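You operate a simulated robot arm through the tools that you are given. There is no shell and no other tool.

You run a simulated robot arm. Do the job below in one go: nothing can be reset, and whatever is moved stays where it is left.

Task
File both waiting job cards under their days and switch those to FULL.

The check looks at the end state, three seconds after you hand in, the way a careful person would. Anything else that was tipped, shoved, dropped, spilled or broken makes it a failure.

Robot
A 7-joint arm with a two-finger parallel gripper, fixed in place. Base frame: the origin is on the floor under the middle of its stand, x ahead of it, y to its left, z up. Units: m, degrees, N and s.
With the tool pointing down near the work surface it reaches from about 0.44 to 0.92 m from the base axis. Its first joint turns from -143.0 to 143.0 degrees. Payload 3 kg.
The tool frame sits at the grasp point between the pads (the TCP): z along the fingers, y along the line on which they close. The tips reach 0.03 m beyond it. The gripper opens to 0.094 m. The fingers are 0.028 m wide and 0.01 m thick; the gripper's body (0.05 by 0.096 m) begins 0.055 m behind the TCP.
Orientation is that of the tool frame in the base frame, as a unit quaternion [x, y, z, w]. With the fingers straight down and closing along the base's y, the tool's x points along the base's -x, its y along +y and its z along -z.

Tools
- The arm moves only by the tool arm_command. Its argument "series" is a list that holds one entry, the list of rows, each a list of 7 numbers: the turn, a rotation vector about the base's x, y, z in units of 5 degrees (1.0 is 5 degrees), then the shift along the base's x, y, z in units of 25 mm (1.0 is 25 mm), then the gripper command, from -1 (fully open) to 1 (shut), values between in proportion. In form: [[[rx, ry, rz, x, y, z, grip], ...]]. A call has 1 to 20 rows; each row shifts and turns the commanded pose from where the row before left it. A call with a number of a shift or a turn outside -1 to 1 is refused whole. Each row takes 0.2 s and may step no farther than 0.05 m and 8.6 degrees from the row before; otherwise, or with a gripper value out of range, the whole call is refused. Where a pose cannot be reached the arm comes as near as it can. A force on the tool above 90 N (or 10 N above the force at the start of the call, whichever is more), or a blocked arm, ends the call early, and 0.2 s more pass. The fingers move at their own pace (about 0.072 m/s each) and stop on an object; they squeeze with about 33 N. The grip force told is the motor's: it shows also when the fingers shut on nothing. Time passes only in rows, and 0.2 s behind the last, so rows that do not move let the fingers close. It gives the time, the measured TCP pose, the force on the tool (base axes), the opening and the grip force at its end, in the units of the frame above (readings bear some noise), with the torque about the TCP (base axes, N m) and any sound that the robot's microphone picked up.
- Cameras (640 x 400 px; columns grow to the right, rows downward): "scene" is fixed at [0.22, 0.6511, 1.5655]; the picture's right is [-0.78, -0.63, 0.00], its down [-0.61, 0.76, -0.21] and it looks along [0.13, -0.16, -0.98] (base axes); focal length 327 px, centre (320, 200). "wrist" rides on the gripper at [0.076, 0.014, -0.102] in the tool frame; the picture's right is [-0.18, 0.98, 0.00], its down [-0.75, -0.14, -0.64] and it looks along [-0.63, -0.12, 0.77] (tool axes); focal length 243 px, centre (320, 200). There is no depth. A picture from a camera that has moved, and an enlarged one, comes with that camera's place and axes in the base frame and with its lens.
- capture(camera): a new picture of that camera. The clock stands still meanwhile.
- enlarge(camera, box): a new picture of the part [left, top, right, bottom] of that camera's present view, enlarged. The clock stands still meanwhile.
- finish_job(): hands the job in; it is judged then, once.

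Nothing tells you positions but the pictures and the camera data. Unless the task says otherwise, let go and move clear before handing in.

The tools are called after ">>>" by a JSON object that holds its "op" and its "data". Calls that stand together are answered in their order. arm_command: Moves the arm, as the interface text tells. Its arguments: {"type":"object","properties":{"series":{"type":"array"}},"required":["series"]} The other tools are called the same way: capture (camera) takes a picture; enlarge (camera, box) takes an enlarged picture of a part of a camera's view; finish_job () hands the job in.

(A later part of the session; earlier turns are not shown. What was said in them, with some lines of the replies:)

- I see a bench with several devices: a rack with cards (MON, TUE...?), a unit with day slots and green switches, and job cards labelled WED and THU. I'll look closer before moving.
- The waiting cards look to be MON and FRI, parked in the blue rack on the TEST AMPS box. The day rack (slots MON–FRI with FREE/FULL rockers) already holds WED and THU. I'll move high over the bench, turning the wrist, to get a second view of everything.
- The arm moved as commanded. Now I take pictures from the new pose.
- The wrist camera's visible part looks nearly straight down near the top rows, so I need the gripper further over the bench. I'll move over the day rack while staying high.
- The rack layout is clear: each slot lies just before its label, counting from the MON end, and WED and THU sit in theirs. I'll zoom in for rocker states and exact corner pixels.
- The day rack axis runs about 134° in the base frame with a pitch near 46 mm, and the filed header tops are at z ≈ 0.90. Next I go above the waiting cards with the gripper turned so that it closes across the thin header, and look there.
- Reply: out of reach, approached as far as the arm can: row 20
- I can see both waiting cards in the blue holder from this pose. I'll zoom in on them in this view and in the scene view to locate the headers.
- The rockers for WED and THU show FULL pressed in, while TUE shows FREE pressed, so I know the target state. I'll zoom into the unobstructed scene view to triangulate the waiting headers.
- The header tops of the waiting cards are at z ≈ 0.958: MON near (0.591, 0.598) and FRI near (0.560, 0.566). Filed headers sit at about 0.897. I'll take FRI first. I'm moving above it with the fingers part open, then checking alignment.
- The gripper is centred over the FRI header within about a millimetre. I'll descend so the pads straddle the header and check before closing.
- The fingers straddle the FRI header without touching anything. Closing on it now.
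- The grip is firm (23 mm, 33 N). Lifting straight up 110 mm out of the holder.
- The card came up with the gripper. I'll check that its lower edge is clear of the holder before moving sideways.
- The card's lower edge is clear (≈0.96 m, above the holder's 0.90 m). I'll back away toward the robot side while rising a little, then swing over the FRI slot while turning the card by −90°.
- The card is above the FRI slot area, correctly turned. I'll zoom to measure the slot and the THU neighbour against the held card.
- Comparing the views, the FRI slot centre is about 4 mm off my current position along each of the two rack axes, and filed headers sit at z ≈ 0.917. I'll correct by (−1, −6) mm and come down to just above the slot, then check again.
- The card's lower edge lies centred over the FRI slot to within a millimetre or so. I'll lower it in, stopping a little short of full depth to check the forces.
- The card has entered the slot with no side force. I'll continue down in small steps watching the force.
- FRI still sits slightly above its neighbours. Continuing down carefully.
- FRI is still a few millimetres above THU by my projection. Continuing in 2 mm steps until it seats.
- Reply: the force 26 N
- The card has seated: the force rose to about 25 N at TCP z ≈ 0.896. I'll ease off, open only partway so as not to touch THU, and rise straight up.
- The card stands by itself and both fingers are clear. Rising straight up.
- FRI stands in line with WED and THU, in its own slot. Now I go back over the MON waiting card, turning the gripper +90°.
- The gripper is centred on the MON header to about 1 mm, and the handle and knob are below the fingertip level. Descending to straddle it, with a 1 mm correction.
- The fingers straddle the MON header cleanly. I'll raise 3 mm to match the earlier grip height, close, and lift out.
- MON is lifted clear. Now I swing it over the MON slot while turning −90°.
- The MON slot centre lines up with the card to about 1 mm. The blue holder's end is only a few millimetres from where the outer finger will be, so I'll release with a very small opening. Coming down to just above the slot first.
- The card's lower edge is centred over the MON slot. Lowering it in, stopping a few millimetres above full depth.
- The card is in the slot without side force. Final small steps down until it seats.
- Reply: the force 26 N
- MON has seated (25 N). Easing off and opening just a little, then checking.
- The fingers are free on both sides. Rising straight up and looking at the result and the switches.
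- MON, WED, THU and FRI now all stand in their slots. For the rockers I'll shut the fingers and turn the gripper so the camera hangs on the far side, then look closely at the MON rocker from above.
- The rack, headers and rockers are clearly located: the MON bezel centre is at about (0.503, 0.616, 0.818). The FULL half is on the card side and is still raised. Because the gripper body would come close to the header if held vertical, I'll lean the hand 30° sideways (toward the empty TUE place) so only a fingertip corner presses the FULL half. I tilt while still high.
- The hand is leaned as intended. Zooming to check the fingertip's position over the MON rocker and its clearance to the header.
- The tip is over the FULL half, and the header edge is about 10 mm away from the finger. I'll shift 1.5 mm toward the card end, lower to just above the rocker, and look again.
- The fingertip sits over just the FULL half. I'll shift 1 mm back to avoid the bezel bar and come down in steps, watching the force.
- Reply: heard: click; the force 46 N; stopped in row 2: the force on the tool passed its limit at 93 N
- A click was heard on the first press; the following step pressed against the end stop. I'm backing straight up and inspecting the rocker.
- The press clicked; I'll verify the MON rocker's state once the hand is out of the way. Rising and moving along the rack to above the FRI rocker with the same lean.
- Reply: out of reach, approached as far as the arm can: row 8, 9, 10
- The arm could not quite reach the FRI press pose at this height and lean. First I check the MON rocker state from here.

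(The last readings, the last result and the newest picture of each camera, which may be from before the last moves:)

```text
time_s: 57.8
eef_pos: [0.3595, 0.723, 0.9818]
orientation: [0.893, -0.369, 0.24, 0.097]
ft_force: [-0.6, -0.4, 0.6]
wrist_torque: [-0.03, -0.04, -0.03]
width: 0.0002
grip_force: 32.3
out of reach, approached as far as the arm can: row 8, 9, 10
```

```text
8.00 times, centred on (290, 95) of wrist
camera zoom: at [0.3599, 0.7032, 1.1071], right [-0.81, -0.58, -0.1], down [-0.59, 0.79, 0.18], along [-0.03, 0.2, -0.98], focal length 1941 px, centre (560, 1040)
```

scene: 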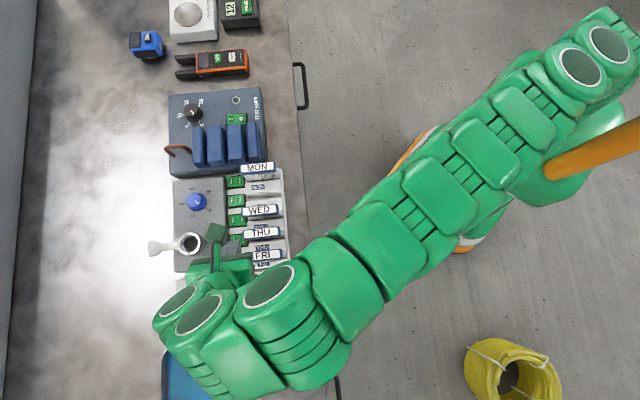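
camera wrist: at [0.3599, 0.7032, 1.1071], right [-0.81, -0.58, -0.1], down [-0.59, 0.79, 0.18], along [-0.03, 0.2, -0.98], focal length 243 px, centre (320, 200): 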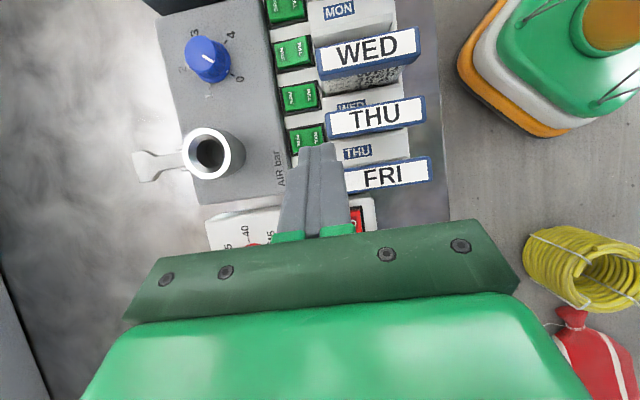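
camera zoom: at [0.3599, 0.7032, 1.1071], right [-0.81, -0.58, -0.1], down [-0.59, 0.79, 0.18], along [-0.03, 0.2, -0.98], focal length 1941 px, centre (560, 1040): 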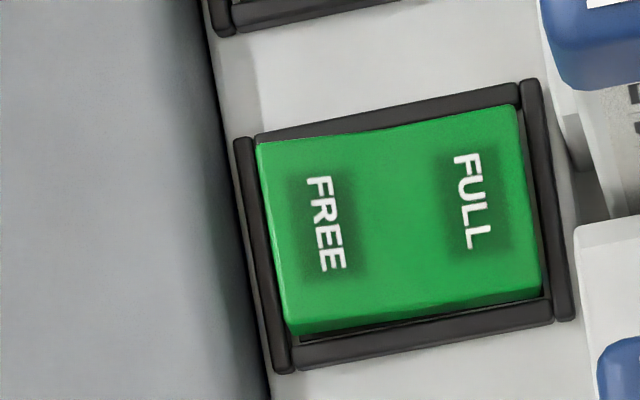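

MON's rocker is now FULL (its FREE side stands up, unlike TUE's). For FRI I'll reduce the lean to 20°, which still clears the header because the press level proved higher than assumed, and brings the pose into reach.

>>> {"op": "arm_command", "data": {"series": [[[0.7071, 0.7071, 0, 0, 0, 0, 1], [0.7071, 0.7071, 0, 0, 0, 0, 1], [0, 0, 0, 0, 0, 0, 1], [0, 0, 0, 0, 0, 0, 1]]]}}

>>> {"op": "capture", "data": {"camera": "wrist"}}

```text
time_s: 58.8
eef_pos: [0.3601, 0.7219, 0.9803]
orientation: [0.91, -0.377, 0.163, 0.064]
ft_force: [0.5, 0.4, -1.3]
wrist_torque: [0.02, 0.01, -0.04]
width: 0.0001
grip_force: 33.1
```

```text
taken
camera wrist: at [0.3754, 0.6871, 1.1031], right [-0.82, -0.57, -0.07], down [-0.56, 0.75, 0.34], along [-0.15, 0.32, -0.94], focal length 243 px, centre (320, 200)
```

wrist: 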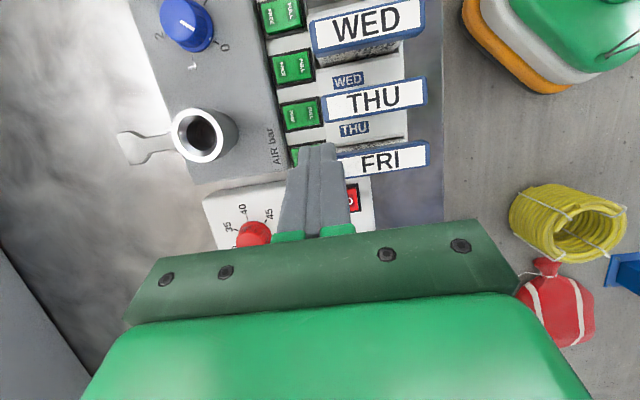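

The hand is now at a 20° lean and tracking again. Moving it over the FRI rocker's FULL half while staying above header height.

>>> {"op": "arm_command", "data": {"series": [[[0, 0, 0, 0.06, 0.43, -0.3, 1], [0, 0, 0, 0.06, 0.43, -0.3, 1], [0, 0, 0, 0, 0, -0.3, 1], [0, 0, 0, 0, 0, 0, 1]]]}}

>>> {"op": "capture", "data": {"camera": "wrist"}}

>>> {"op": "enlarge", "data": {"camera": "wrist", "box": [250, 100, 410, 200]}}

```text
time_s: 59.8
eef_pos: [0.3617, 0.7445, 0.9588]
orientation: [0.909, -0.377, 0.162, 0.065]
ft_force: [0.2, 0.4, 0.5]
wrist_torque: [0.0, 0.0, -0.02]
width: 0.0
grip_force: 32.9
```

```text
taken
camera wrist: at [0.3776, 0.7088, 1.0809], right [-0.82, -0.57, -0.07], down [-0.56, 0.75, 0.34], along [-0.15, 0.32, -0.94], focal length 243 px, centre (320, 200)
```

wrist: 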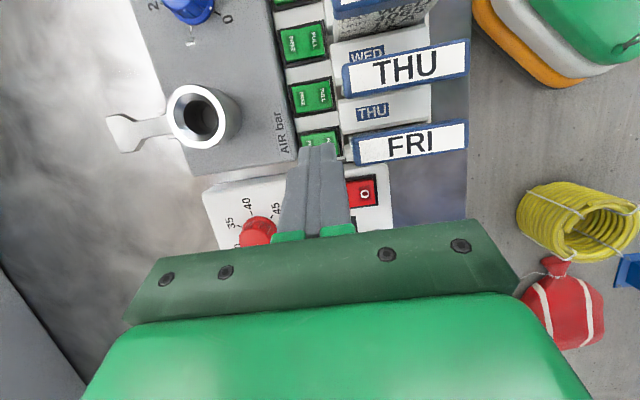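

```text
4.00 times, centred on (330, 150) of wrist
camera zoom: at [0.3776, 0.7088, 1.0809], right [-0.82, -0.57, -0.07], down [-0.56, 0.75, 0.34], along [-0.15, 0.32, -0.94], focal length 970 px, centre (280, 400)
```

zoom: 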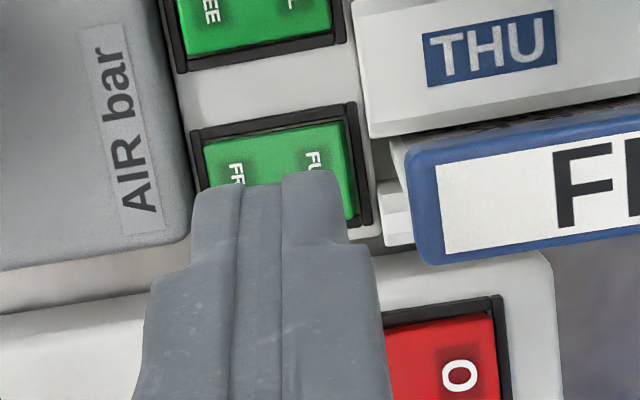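

The FRI rocker is located (bezel centre e≈0.263, n≈0.791) and the fingertip is over its FULL half, with the header about 10 mm clear. Descending to just above it.

>>> {"op": "arm_command", "data": {"series": [[[0, 0, 0, 0.01, -0.07, -0.7, 1], [0, 0, 0, 0, 0, -0.9, 1], [0, 0, 0, 0, 0, -0.9, 1], [0, 0, 0, 0, 0, -0.8, 1], [0, 0, 0, 0, 0, 0, 1]]]}}

>>> {"op": "capture", "data": {"camera": "wrist"}}

>>> {"op": "enlarge", "data": {"camera": "wrist", "box": [230, 80, 430, 205]}}

```text
time_s: 61.0
eef_pos: [0.3631, 0.7424, 0.8771]
orientation: [0.91, -0.377, 0.162, 0.065]
ft_force: [0.2, 0.6, -0.9]
wrist_torque: [0.0, 0.0, 0.0]
width: 0.0
grip_force: 33.0
```

```text
taken
camera wrist: at [0.379, 0.7066, 0.998], right [-0.82, -0.57, -0.07], down [-0.56, 0.75, 0.34], along [-0.15, 0.32, -0.94], focal length 243 px, centre (320, 200)
```

wrist: 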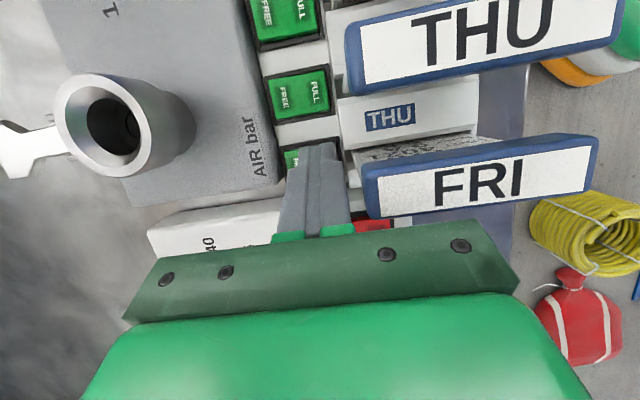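

```text
3.20 times, centred on (330, 142) of wrist
camera zoom: at [0.379, 0.7066, 0.998], right [-0.82, -0.57, -0.07], down [-0.56, 0.75, 0.34], along [-0.15, 0.32, -0.94], focal length 776 px, centre (288, 384)
```

zoom: 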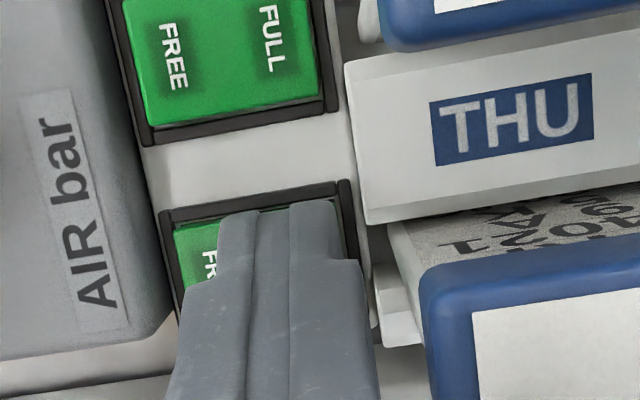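

The tip is correctly over FULL with header clearance fine. Pressing down in small steps until it clicks.

>>> {"op": "arm_command", "data": {"series": [[[0, 0, 0, 0, 0, -0.24, 1], [0, 0, 0, 0, 0, -0.22, 1], [0, 0, 0, 0, 0, 0, 1]]]}}

>>> {"op": "arm_command", "data": {"series": [[[0, 0, 0, 0, 0, -0.07, 1], [0, 0, 0, 0, 0, 0, 1]]]}}

```text
time_s: 61.8
eef_pos: [0.3636, 0.7422, 0.8656]
orientation: [0.91, -0.376, 0.162, 0.064]
ft_force: [0.3, -0.7, 0.2]
wrist_torque: [0.0, 0.0, 0.03]
width: 0.0001
grip_force: 32.3
```

```text
time_s: 62.4
eef_pos: [0.3633, 0.7407, 0.8632]
orientation: [0.909, -0.377, 0.162, 0.064]
ft_force: [0.3, 1.2, 0.6]
wrist_torque: [0.0, 0.03, 0.03]
width: 0.0001
grip_force: 32.7
```

>>> {"op": "arm_command", "data": {"series": [[[0, 0, 0, 0, 0, -0.07, 1], [0, 0, 0, 0, 0, 0, 1]]]}}

```text
time_s: 63.0
eef_pos: [0.3625, 0.7409, 0.8622]
orientation: [0.909, -0.377, 0.163, 0.064]
ft_force: [-5.0, -5.7, 19.0]
wrist_torque: [-0.05, 0.05, 0.01]
width: 0.0002
grip_force: 33.4
heard: click
```

A click at about 19 N. Backing straight up and checking the rocker.

>>> {"op": "arm_command", "data": {"series": [[[0, 0, 0, 0, 0, 0.3, 1], [0, 0, 0, 0, 0, 0.8, 1], [0, 0, 0, 0, 0, 0.9, 1], [0, 0, 0, 0, 0, 0.9, 1], [0, 0, 0, 0, 0, 0.9, 1], [0, 0, 0, 0, 0, 0, 1]]]}}

>>> {"op": "enlarge", "data": {"camera": "wrist", "box": [250, 80, 410, 180]}}

```text
time_s: 64.4
eef_pos: [0.3623, 0.7422, 0.9579]
orientation: [0.91, -0.376, 0.162, 0.064]
ft_force: [-0.2, 0.3, -0.2]
wrist_torque: [-0.03, 0.03, -0.03]
width: 0.0
grip_force: 32.8
```

```text
4.00 times, centred on (330, 130) of wrist
camera zoom: at [0.3774, 0.7064, 1.0798], right [-0.82, -0.57, -0.07], down [-0.56, 0.75, 0.34], along [-0.15, 0.32, -0.94], focal length 970 px, centre (280, 480)
```

zoom: 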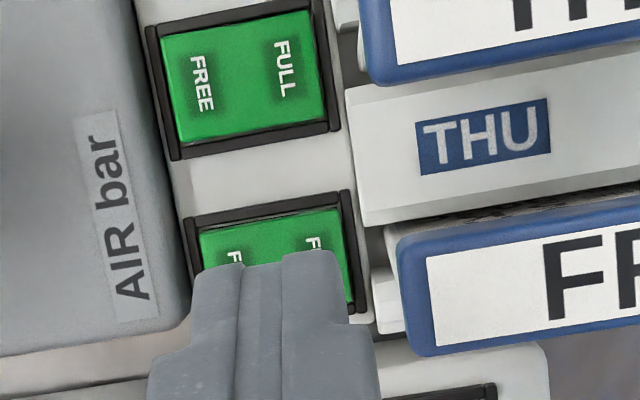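

Now I'll straighten the hand while rising and retreat toward the robot, so I can inspect everything in clear views.

>>> {"op": "arm_command", "data": {"series": [[[0.7071, 0.7071, 0, 0, 0, 0.6, 1], [0.7071, 0.7071, 0, 0, 0, 0.6, 1], [0.7071, 0.7071, 0, 0, 0, 0.6, 1], [0.7071, 0.7071, 0, 0, 0, 0.6, 1], [0, 0, 0, -0.2, -0.7, 0.3, 1], [0, 0, 0, -0.2, -0.7, 0.3, 1], [0, 0, 0, -0.2, -0.8, 0.3, 1], [0, 0, 0, -0.2, -0.8, 0.3, 1], [0, 0, 0, -0.2, -0.8, 0.3, 1], [0, 0, 0, -0.2, -0.8, 0, 1], [0, 0, 0, -0.2, -0.8, 0, 1], [0, 0, 0, -0.2, -0.8, 0, 1], [0, 0, 0, -0.2, -0.8, 0, 1], [0, 0, 0, -0.2, -0.8, 0, 1], [0, 0, 0, -0.2, -0.8, 0, 1], [0, 0, 0, 0, -0.8, 0, 1], [0, 0, 0, 0, -0.8, 0, 1]]]}}

>>> {"op": "capture", "data": {"camera": "scene"}}

>>> {"op": "enlarge", "data": {"camera": "scene", "box": [216, 160, 296, 210]}}

>>> {"op": "enlarge", "data": {"camera": "scene", "box": [216, 222, 296, 272]}}

>>> {"op": "enlarge", "data": {"camera": "scene", "box": [160, 80, 320, 180]}}

```text
time_s: 68.0
eef_pos: [0.3087, 0.4839, 1.0552]
orientation: [0.924, -0.382, 0.002, -0.002]
ft_force: [0.1, -0.2, 0.1]
wrist_torque: [0.01, 0.0, 0.01]
width: 0.0002
grip_force: 33.4
```

```text
taken
```

scene: 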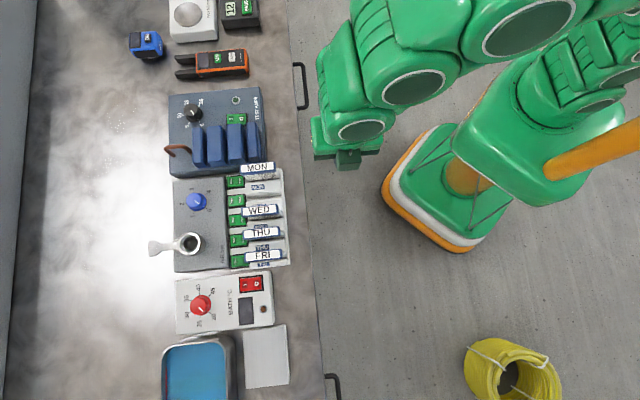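

```text
8.00 times, centred on (256, 185) of scene
camera zoom: at [0.22, 0.6511, 1.5655], right [-0.78, -0.63, 0.0], down [-0.61, 0.76, -0.21], along [0.13, -0.16, -0.98], focal length 2617 px, centre (832, 320)
```

zoom: 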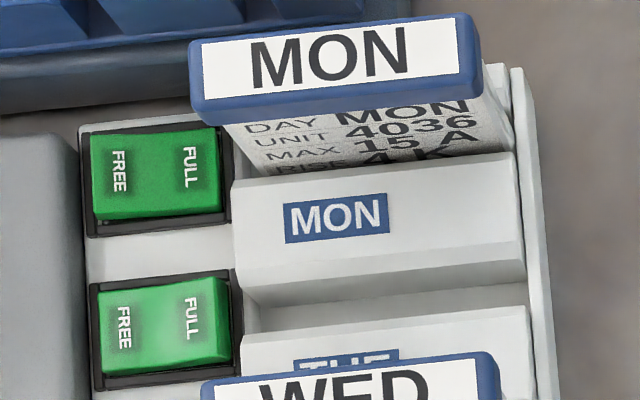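

```text
8.00 times, centred on (256, 247) of scene
camera zoom: at [0.22, 0.6511, 1.5655], right [-0.78, -0.63, 0.0], down [-0.61, 0.76, -0.21], along [0.13, -0.16, -0.98], focal length 2617 px, centre (832, -176)
```

zoom: 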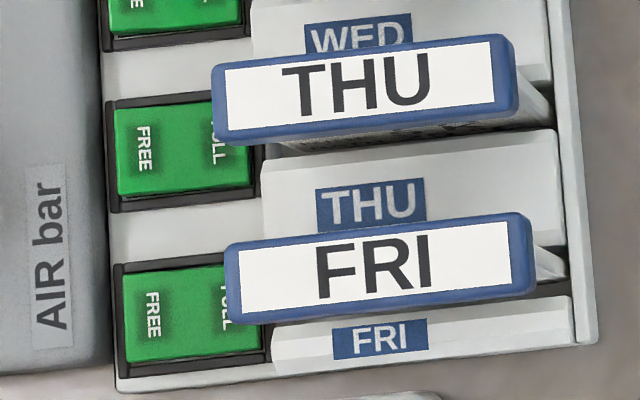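

```text
4.00 times, centred on (240, 130) of scene
camera zoom: at [0.22, 0.6511, 1.5655], right [-0.78, -0.63, 0.0], down [-0.61, 0.76, -0.21], along [0.13, -0.16, -0.98], focal length 1309 px, centre (640, 480)
```

zoom: 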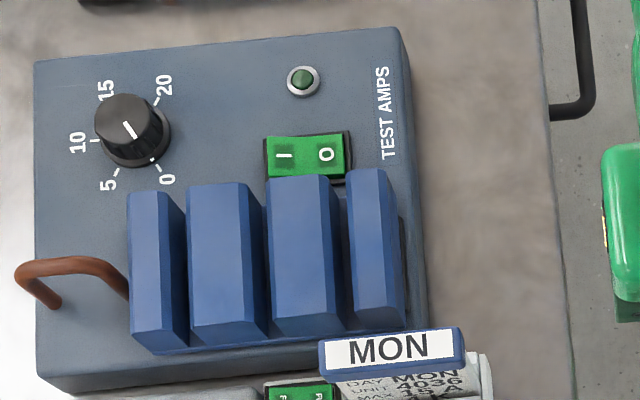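

All four cards stand in their slots and the waiting holder is empty. The FRI rocker is partly hidden by its header in the scene view, so I'll go back over it, high up, and verify its state with the wrist camera.

>>> {"op": "arm_command", "data": {"series": [[[0, 0, 0, 0.15, 0.9, 0, 1], [0, 0, 0, 0.15, 0.9, 0, 1], [0, 0, 0, 0.15, 0.9, 0, 1], [0, 0, 0, 0.15, 0.9, 0, 1], [0, 0, 0, 0.15, 0.9, 0, 1], [0, 0, 0, 0.15, 0.9, 0, 1], [0, 0, 0, 0.15, 0.9, 0, 1], [0, 0, 0, 0.15, 0.9, 0, 1], [0, 0, 0, 0.15, 0.9, 0, 1], [0, 0, 0, 0.15, 0.9, 0, 1], [0, 0, 0, 0, 0, 0, 1]]]}}

>>> {"op": "capture", "data": {"camera": "wrist"}}

>>> {"op": "enlarge", "data": {"camera": "wrist", "box": [250, 0, 410, 100]}}

>>> {"op": "enlarge", "data": {"camera": "wrist", "box": [260, 60, 380, 135]}}

```text
time_s: 70.4
eef_pos: [0.3462, 0.7105, 1.0532]
orientation: [0.924, -0.382, 0.002, -0.002]
ft_force: [-0.3, -0.9, 1.0]
wrist_torque: [0.0, 0.02, 0.01]
width: 0.0002
grip_force: 33.1
```

```text
taken
camera wrist: at [0.3897, 0.6477, 1.1555], right [-0.83, -0.56, -0.01], down [-0.44, 0.63, 0.64], along [-0.36, 0.53, -0.77], focal length 243 px, centre (320, 200)
```

wrist: 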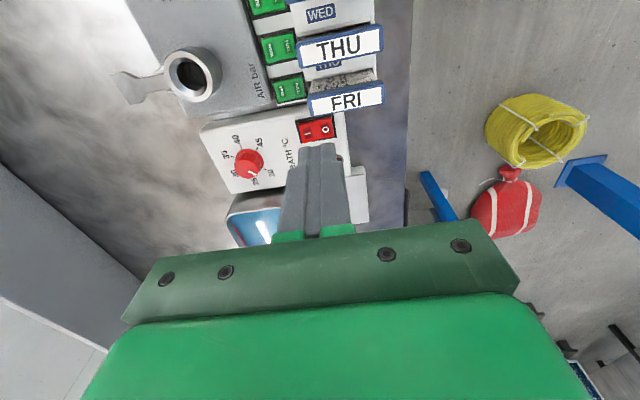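

```text
4.00 times, centred on (330, 50) of wrist
camera zoom: at [0.3897, 0.6477, 1.1555], right [-0.83, -0.56, -0.01], down [-0.44, 0.63, 0.64], along [-0.36, 0.53, -0.77], focal length 970 px, centre (280, 800)
```

zoom: 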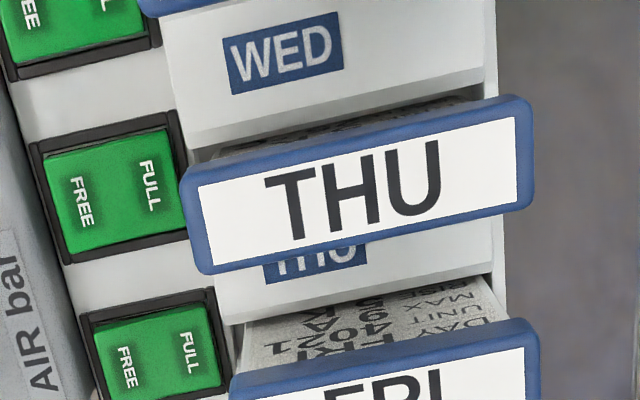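

```text
5.33 times, centred on (320, 98) of wrist
camera zoom: at [0.3897, 0.6477, 1.1555], right [-0.83, -0.56, -0.01], down [-0.44, 0.63, 0.64], along [-0.36, 0.53, -0.77], focal length 1294 px, centre (320, 747)
```

zoom: 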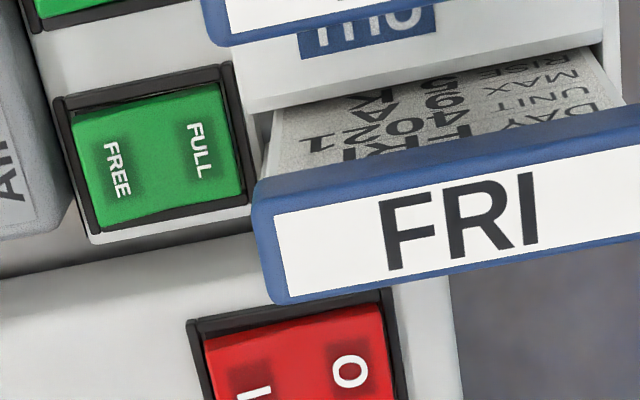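

>>> {"op": "enlarge", "data": {"camera": "wrist", "box": [262, 66, 318, 101]}}

>>> {"op": "enlarge", "data": {"camera": "wrist", "box": [252, 25, 308, 60]}}

```text
11.43 times, centred on (290, 84) of wrist
camera zoom: at [0.3897, 0.6477, 1.1555], right [-0.83, -0.56, -0.01], down [-0.44, 0.63, 0.64], along [-0.36, 0.53, -0.77], focal length 2773 px, centre (663, 1531)
```

zoom: 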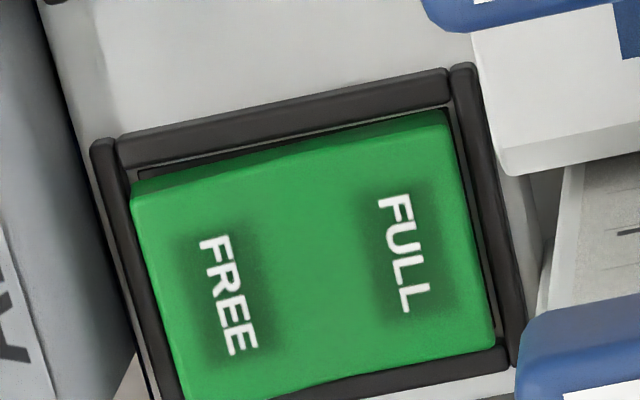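

```text
11.43 times, centred on (280, 42) of wrist
camera zoom: at [0.3897, 0.6477, 1.1555], right [-0.83, -0.56, -0.01], down [-0.44, 0.63, 0.64], along [-0.36, 0.53, -0.77], focal length 2773 px, centre (777, 2000)
```

zoom: 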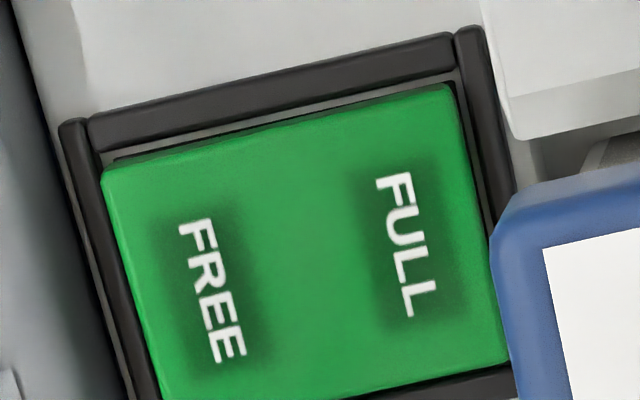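

FRI's rocker matches THU's: FREE side up, FULL pressed in. I'll retreat clear of the bench and take a final look.

>>> {"op": "arm_command", "data": {"series": [[[0, 0, 0, -0.15, -0.9, 0, 1], [0, 0, 0, -0.15, -0.9, 0, 1], [0, 0, 0, -0.15, -0.9, 0, 1], [0, 0, 0, -0.15, -0.9, 0, 0.5], [0, 0, 0, -0.15, -0.9, 0.2, 0], [0, 0, 0, -0.15, -0.9, 0.2, 0], [0, 0, 0, -0.15, -0.9, 0.2, 0], [0, 0, 0, -0.15, -0.9, 0.2, 0], [0, 0, 0, -0.15, -0.9, 0.2, 0], [0, 0, 0, -0.15, -0.9, 0.2, 0], [0, 0, 0, 0, 0, 0, 0]]]}}

>>> {"op": "capture", "data": {"camera": "scene"}}

>>> {"op": "enlarge", "data": {"camera": "scene", "box": [160, 150, 320, 275]}}

>>> {"op": "enlarge", "data": {"camera": "scene", "box": [220, 165, 268, 195]}}

```text
time_s: 72.8
eef_pos: [0.3069, 0.4854, 1.086]
orientation: [0.924, -0.383, 0.002, -0.002]
ft_force: [-0.1, 0.3, -1.0]
wrist_torque: [0.01, 0.05, -0.01]
width: 0.0469
grip_force: 0.1
```

```text
taken
```

scene: 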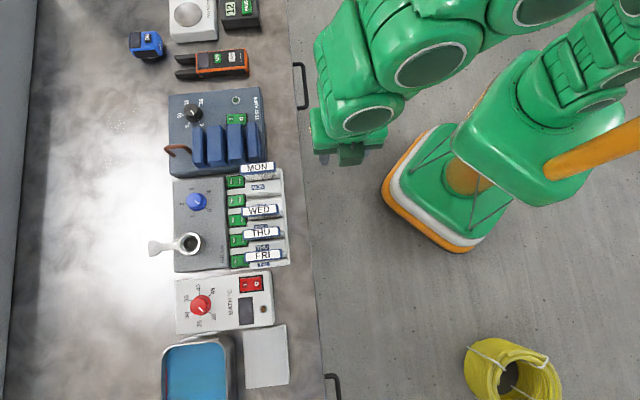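

```text
3.20 times, centred on (240, 212) of scene
camera zoom: at [0.22, 0.6511, 1.5655], right [-0.78, -0.63, 0.0], down [-0.61, 0.76, -0.21], along [0.13, -0.16, -0.98], focal length 1047 px, centre (576, 160)
```

zoom: 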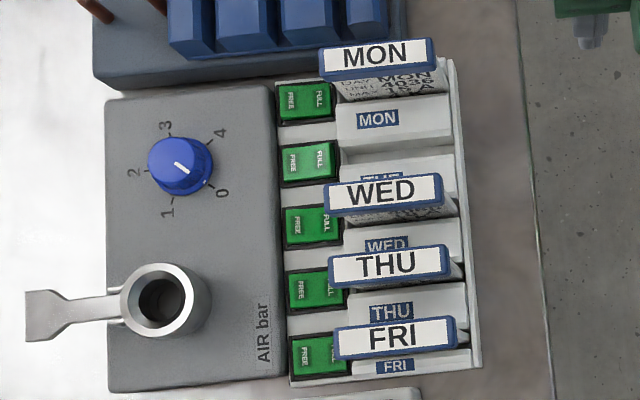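

```text
13.33 times, centred on (244, 180) of scene
camera zoom: at [0.22, 0.6511, 1.5655], right [-0.78, -0.63, 0.0], down [-0.61, 0.76, -0.21], along [0.13, -0.16, -0.98], focal length 4362 px, centre (1333, 467)
```

zoom: 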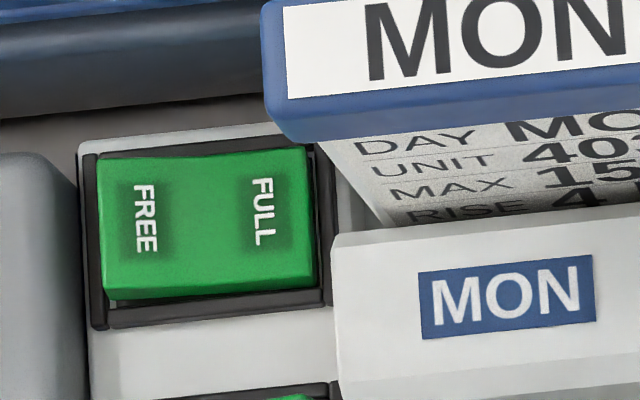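

Both waiting cards, MON and FRI, stand in their own day slots. Their rockers are pressed to FULL like WED's and THU's, TUE is still on FREE, and nothing else on the bench has moved. The arm is clear with the gripper empty, so I'm handing in.

>>> {"op": "finish_job", "data": {}}

```text
The job is handed in.
```

I filed both waiting job cards, MON and FRI, in their own day slots and switched both days to FULL. The job is handed in; no verdict came back.

- **Cards:** MON and FRI are fully down in their slots, reading the same way as WED and THU. The blue holder they waited in is now empty.
- **Switches:** Both clicked when pressed, and in the pictures they look the same as the WED and THU switches. TUE is still on FREE.
- **Force stop:** After the MON switch clicked, my next small step pressed it against its end stop, and the arm halted at 93 N. I saw no damage in the pictures afterwards.
- **Rest of the bench:** Nothing else appears moved or tipped in the last picture. The gripper was empty and clear of the bench when I handed in.
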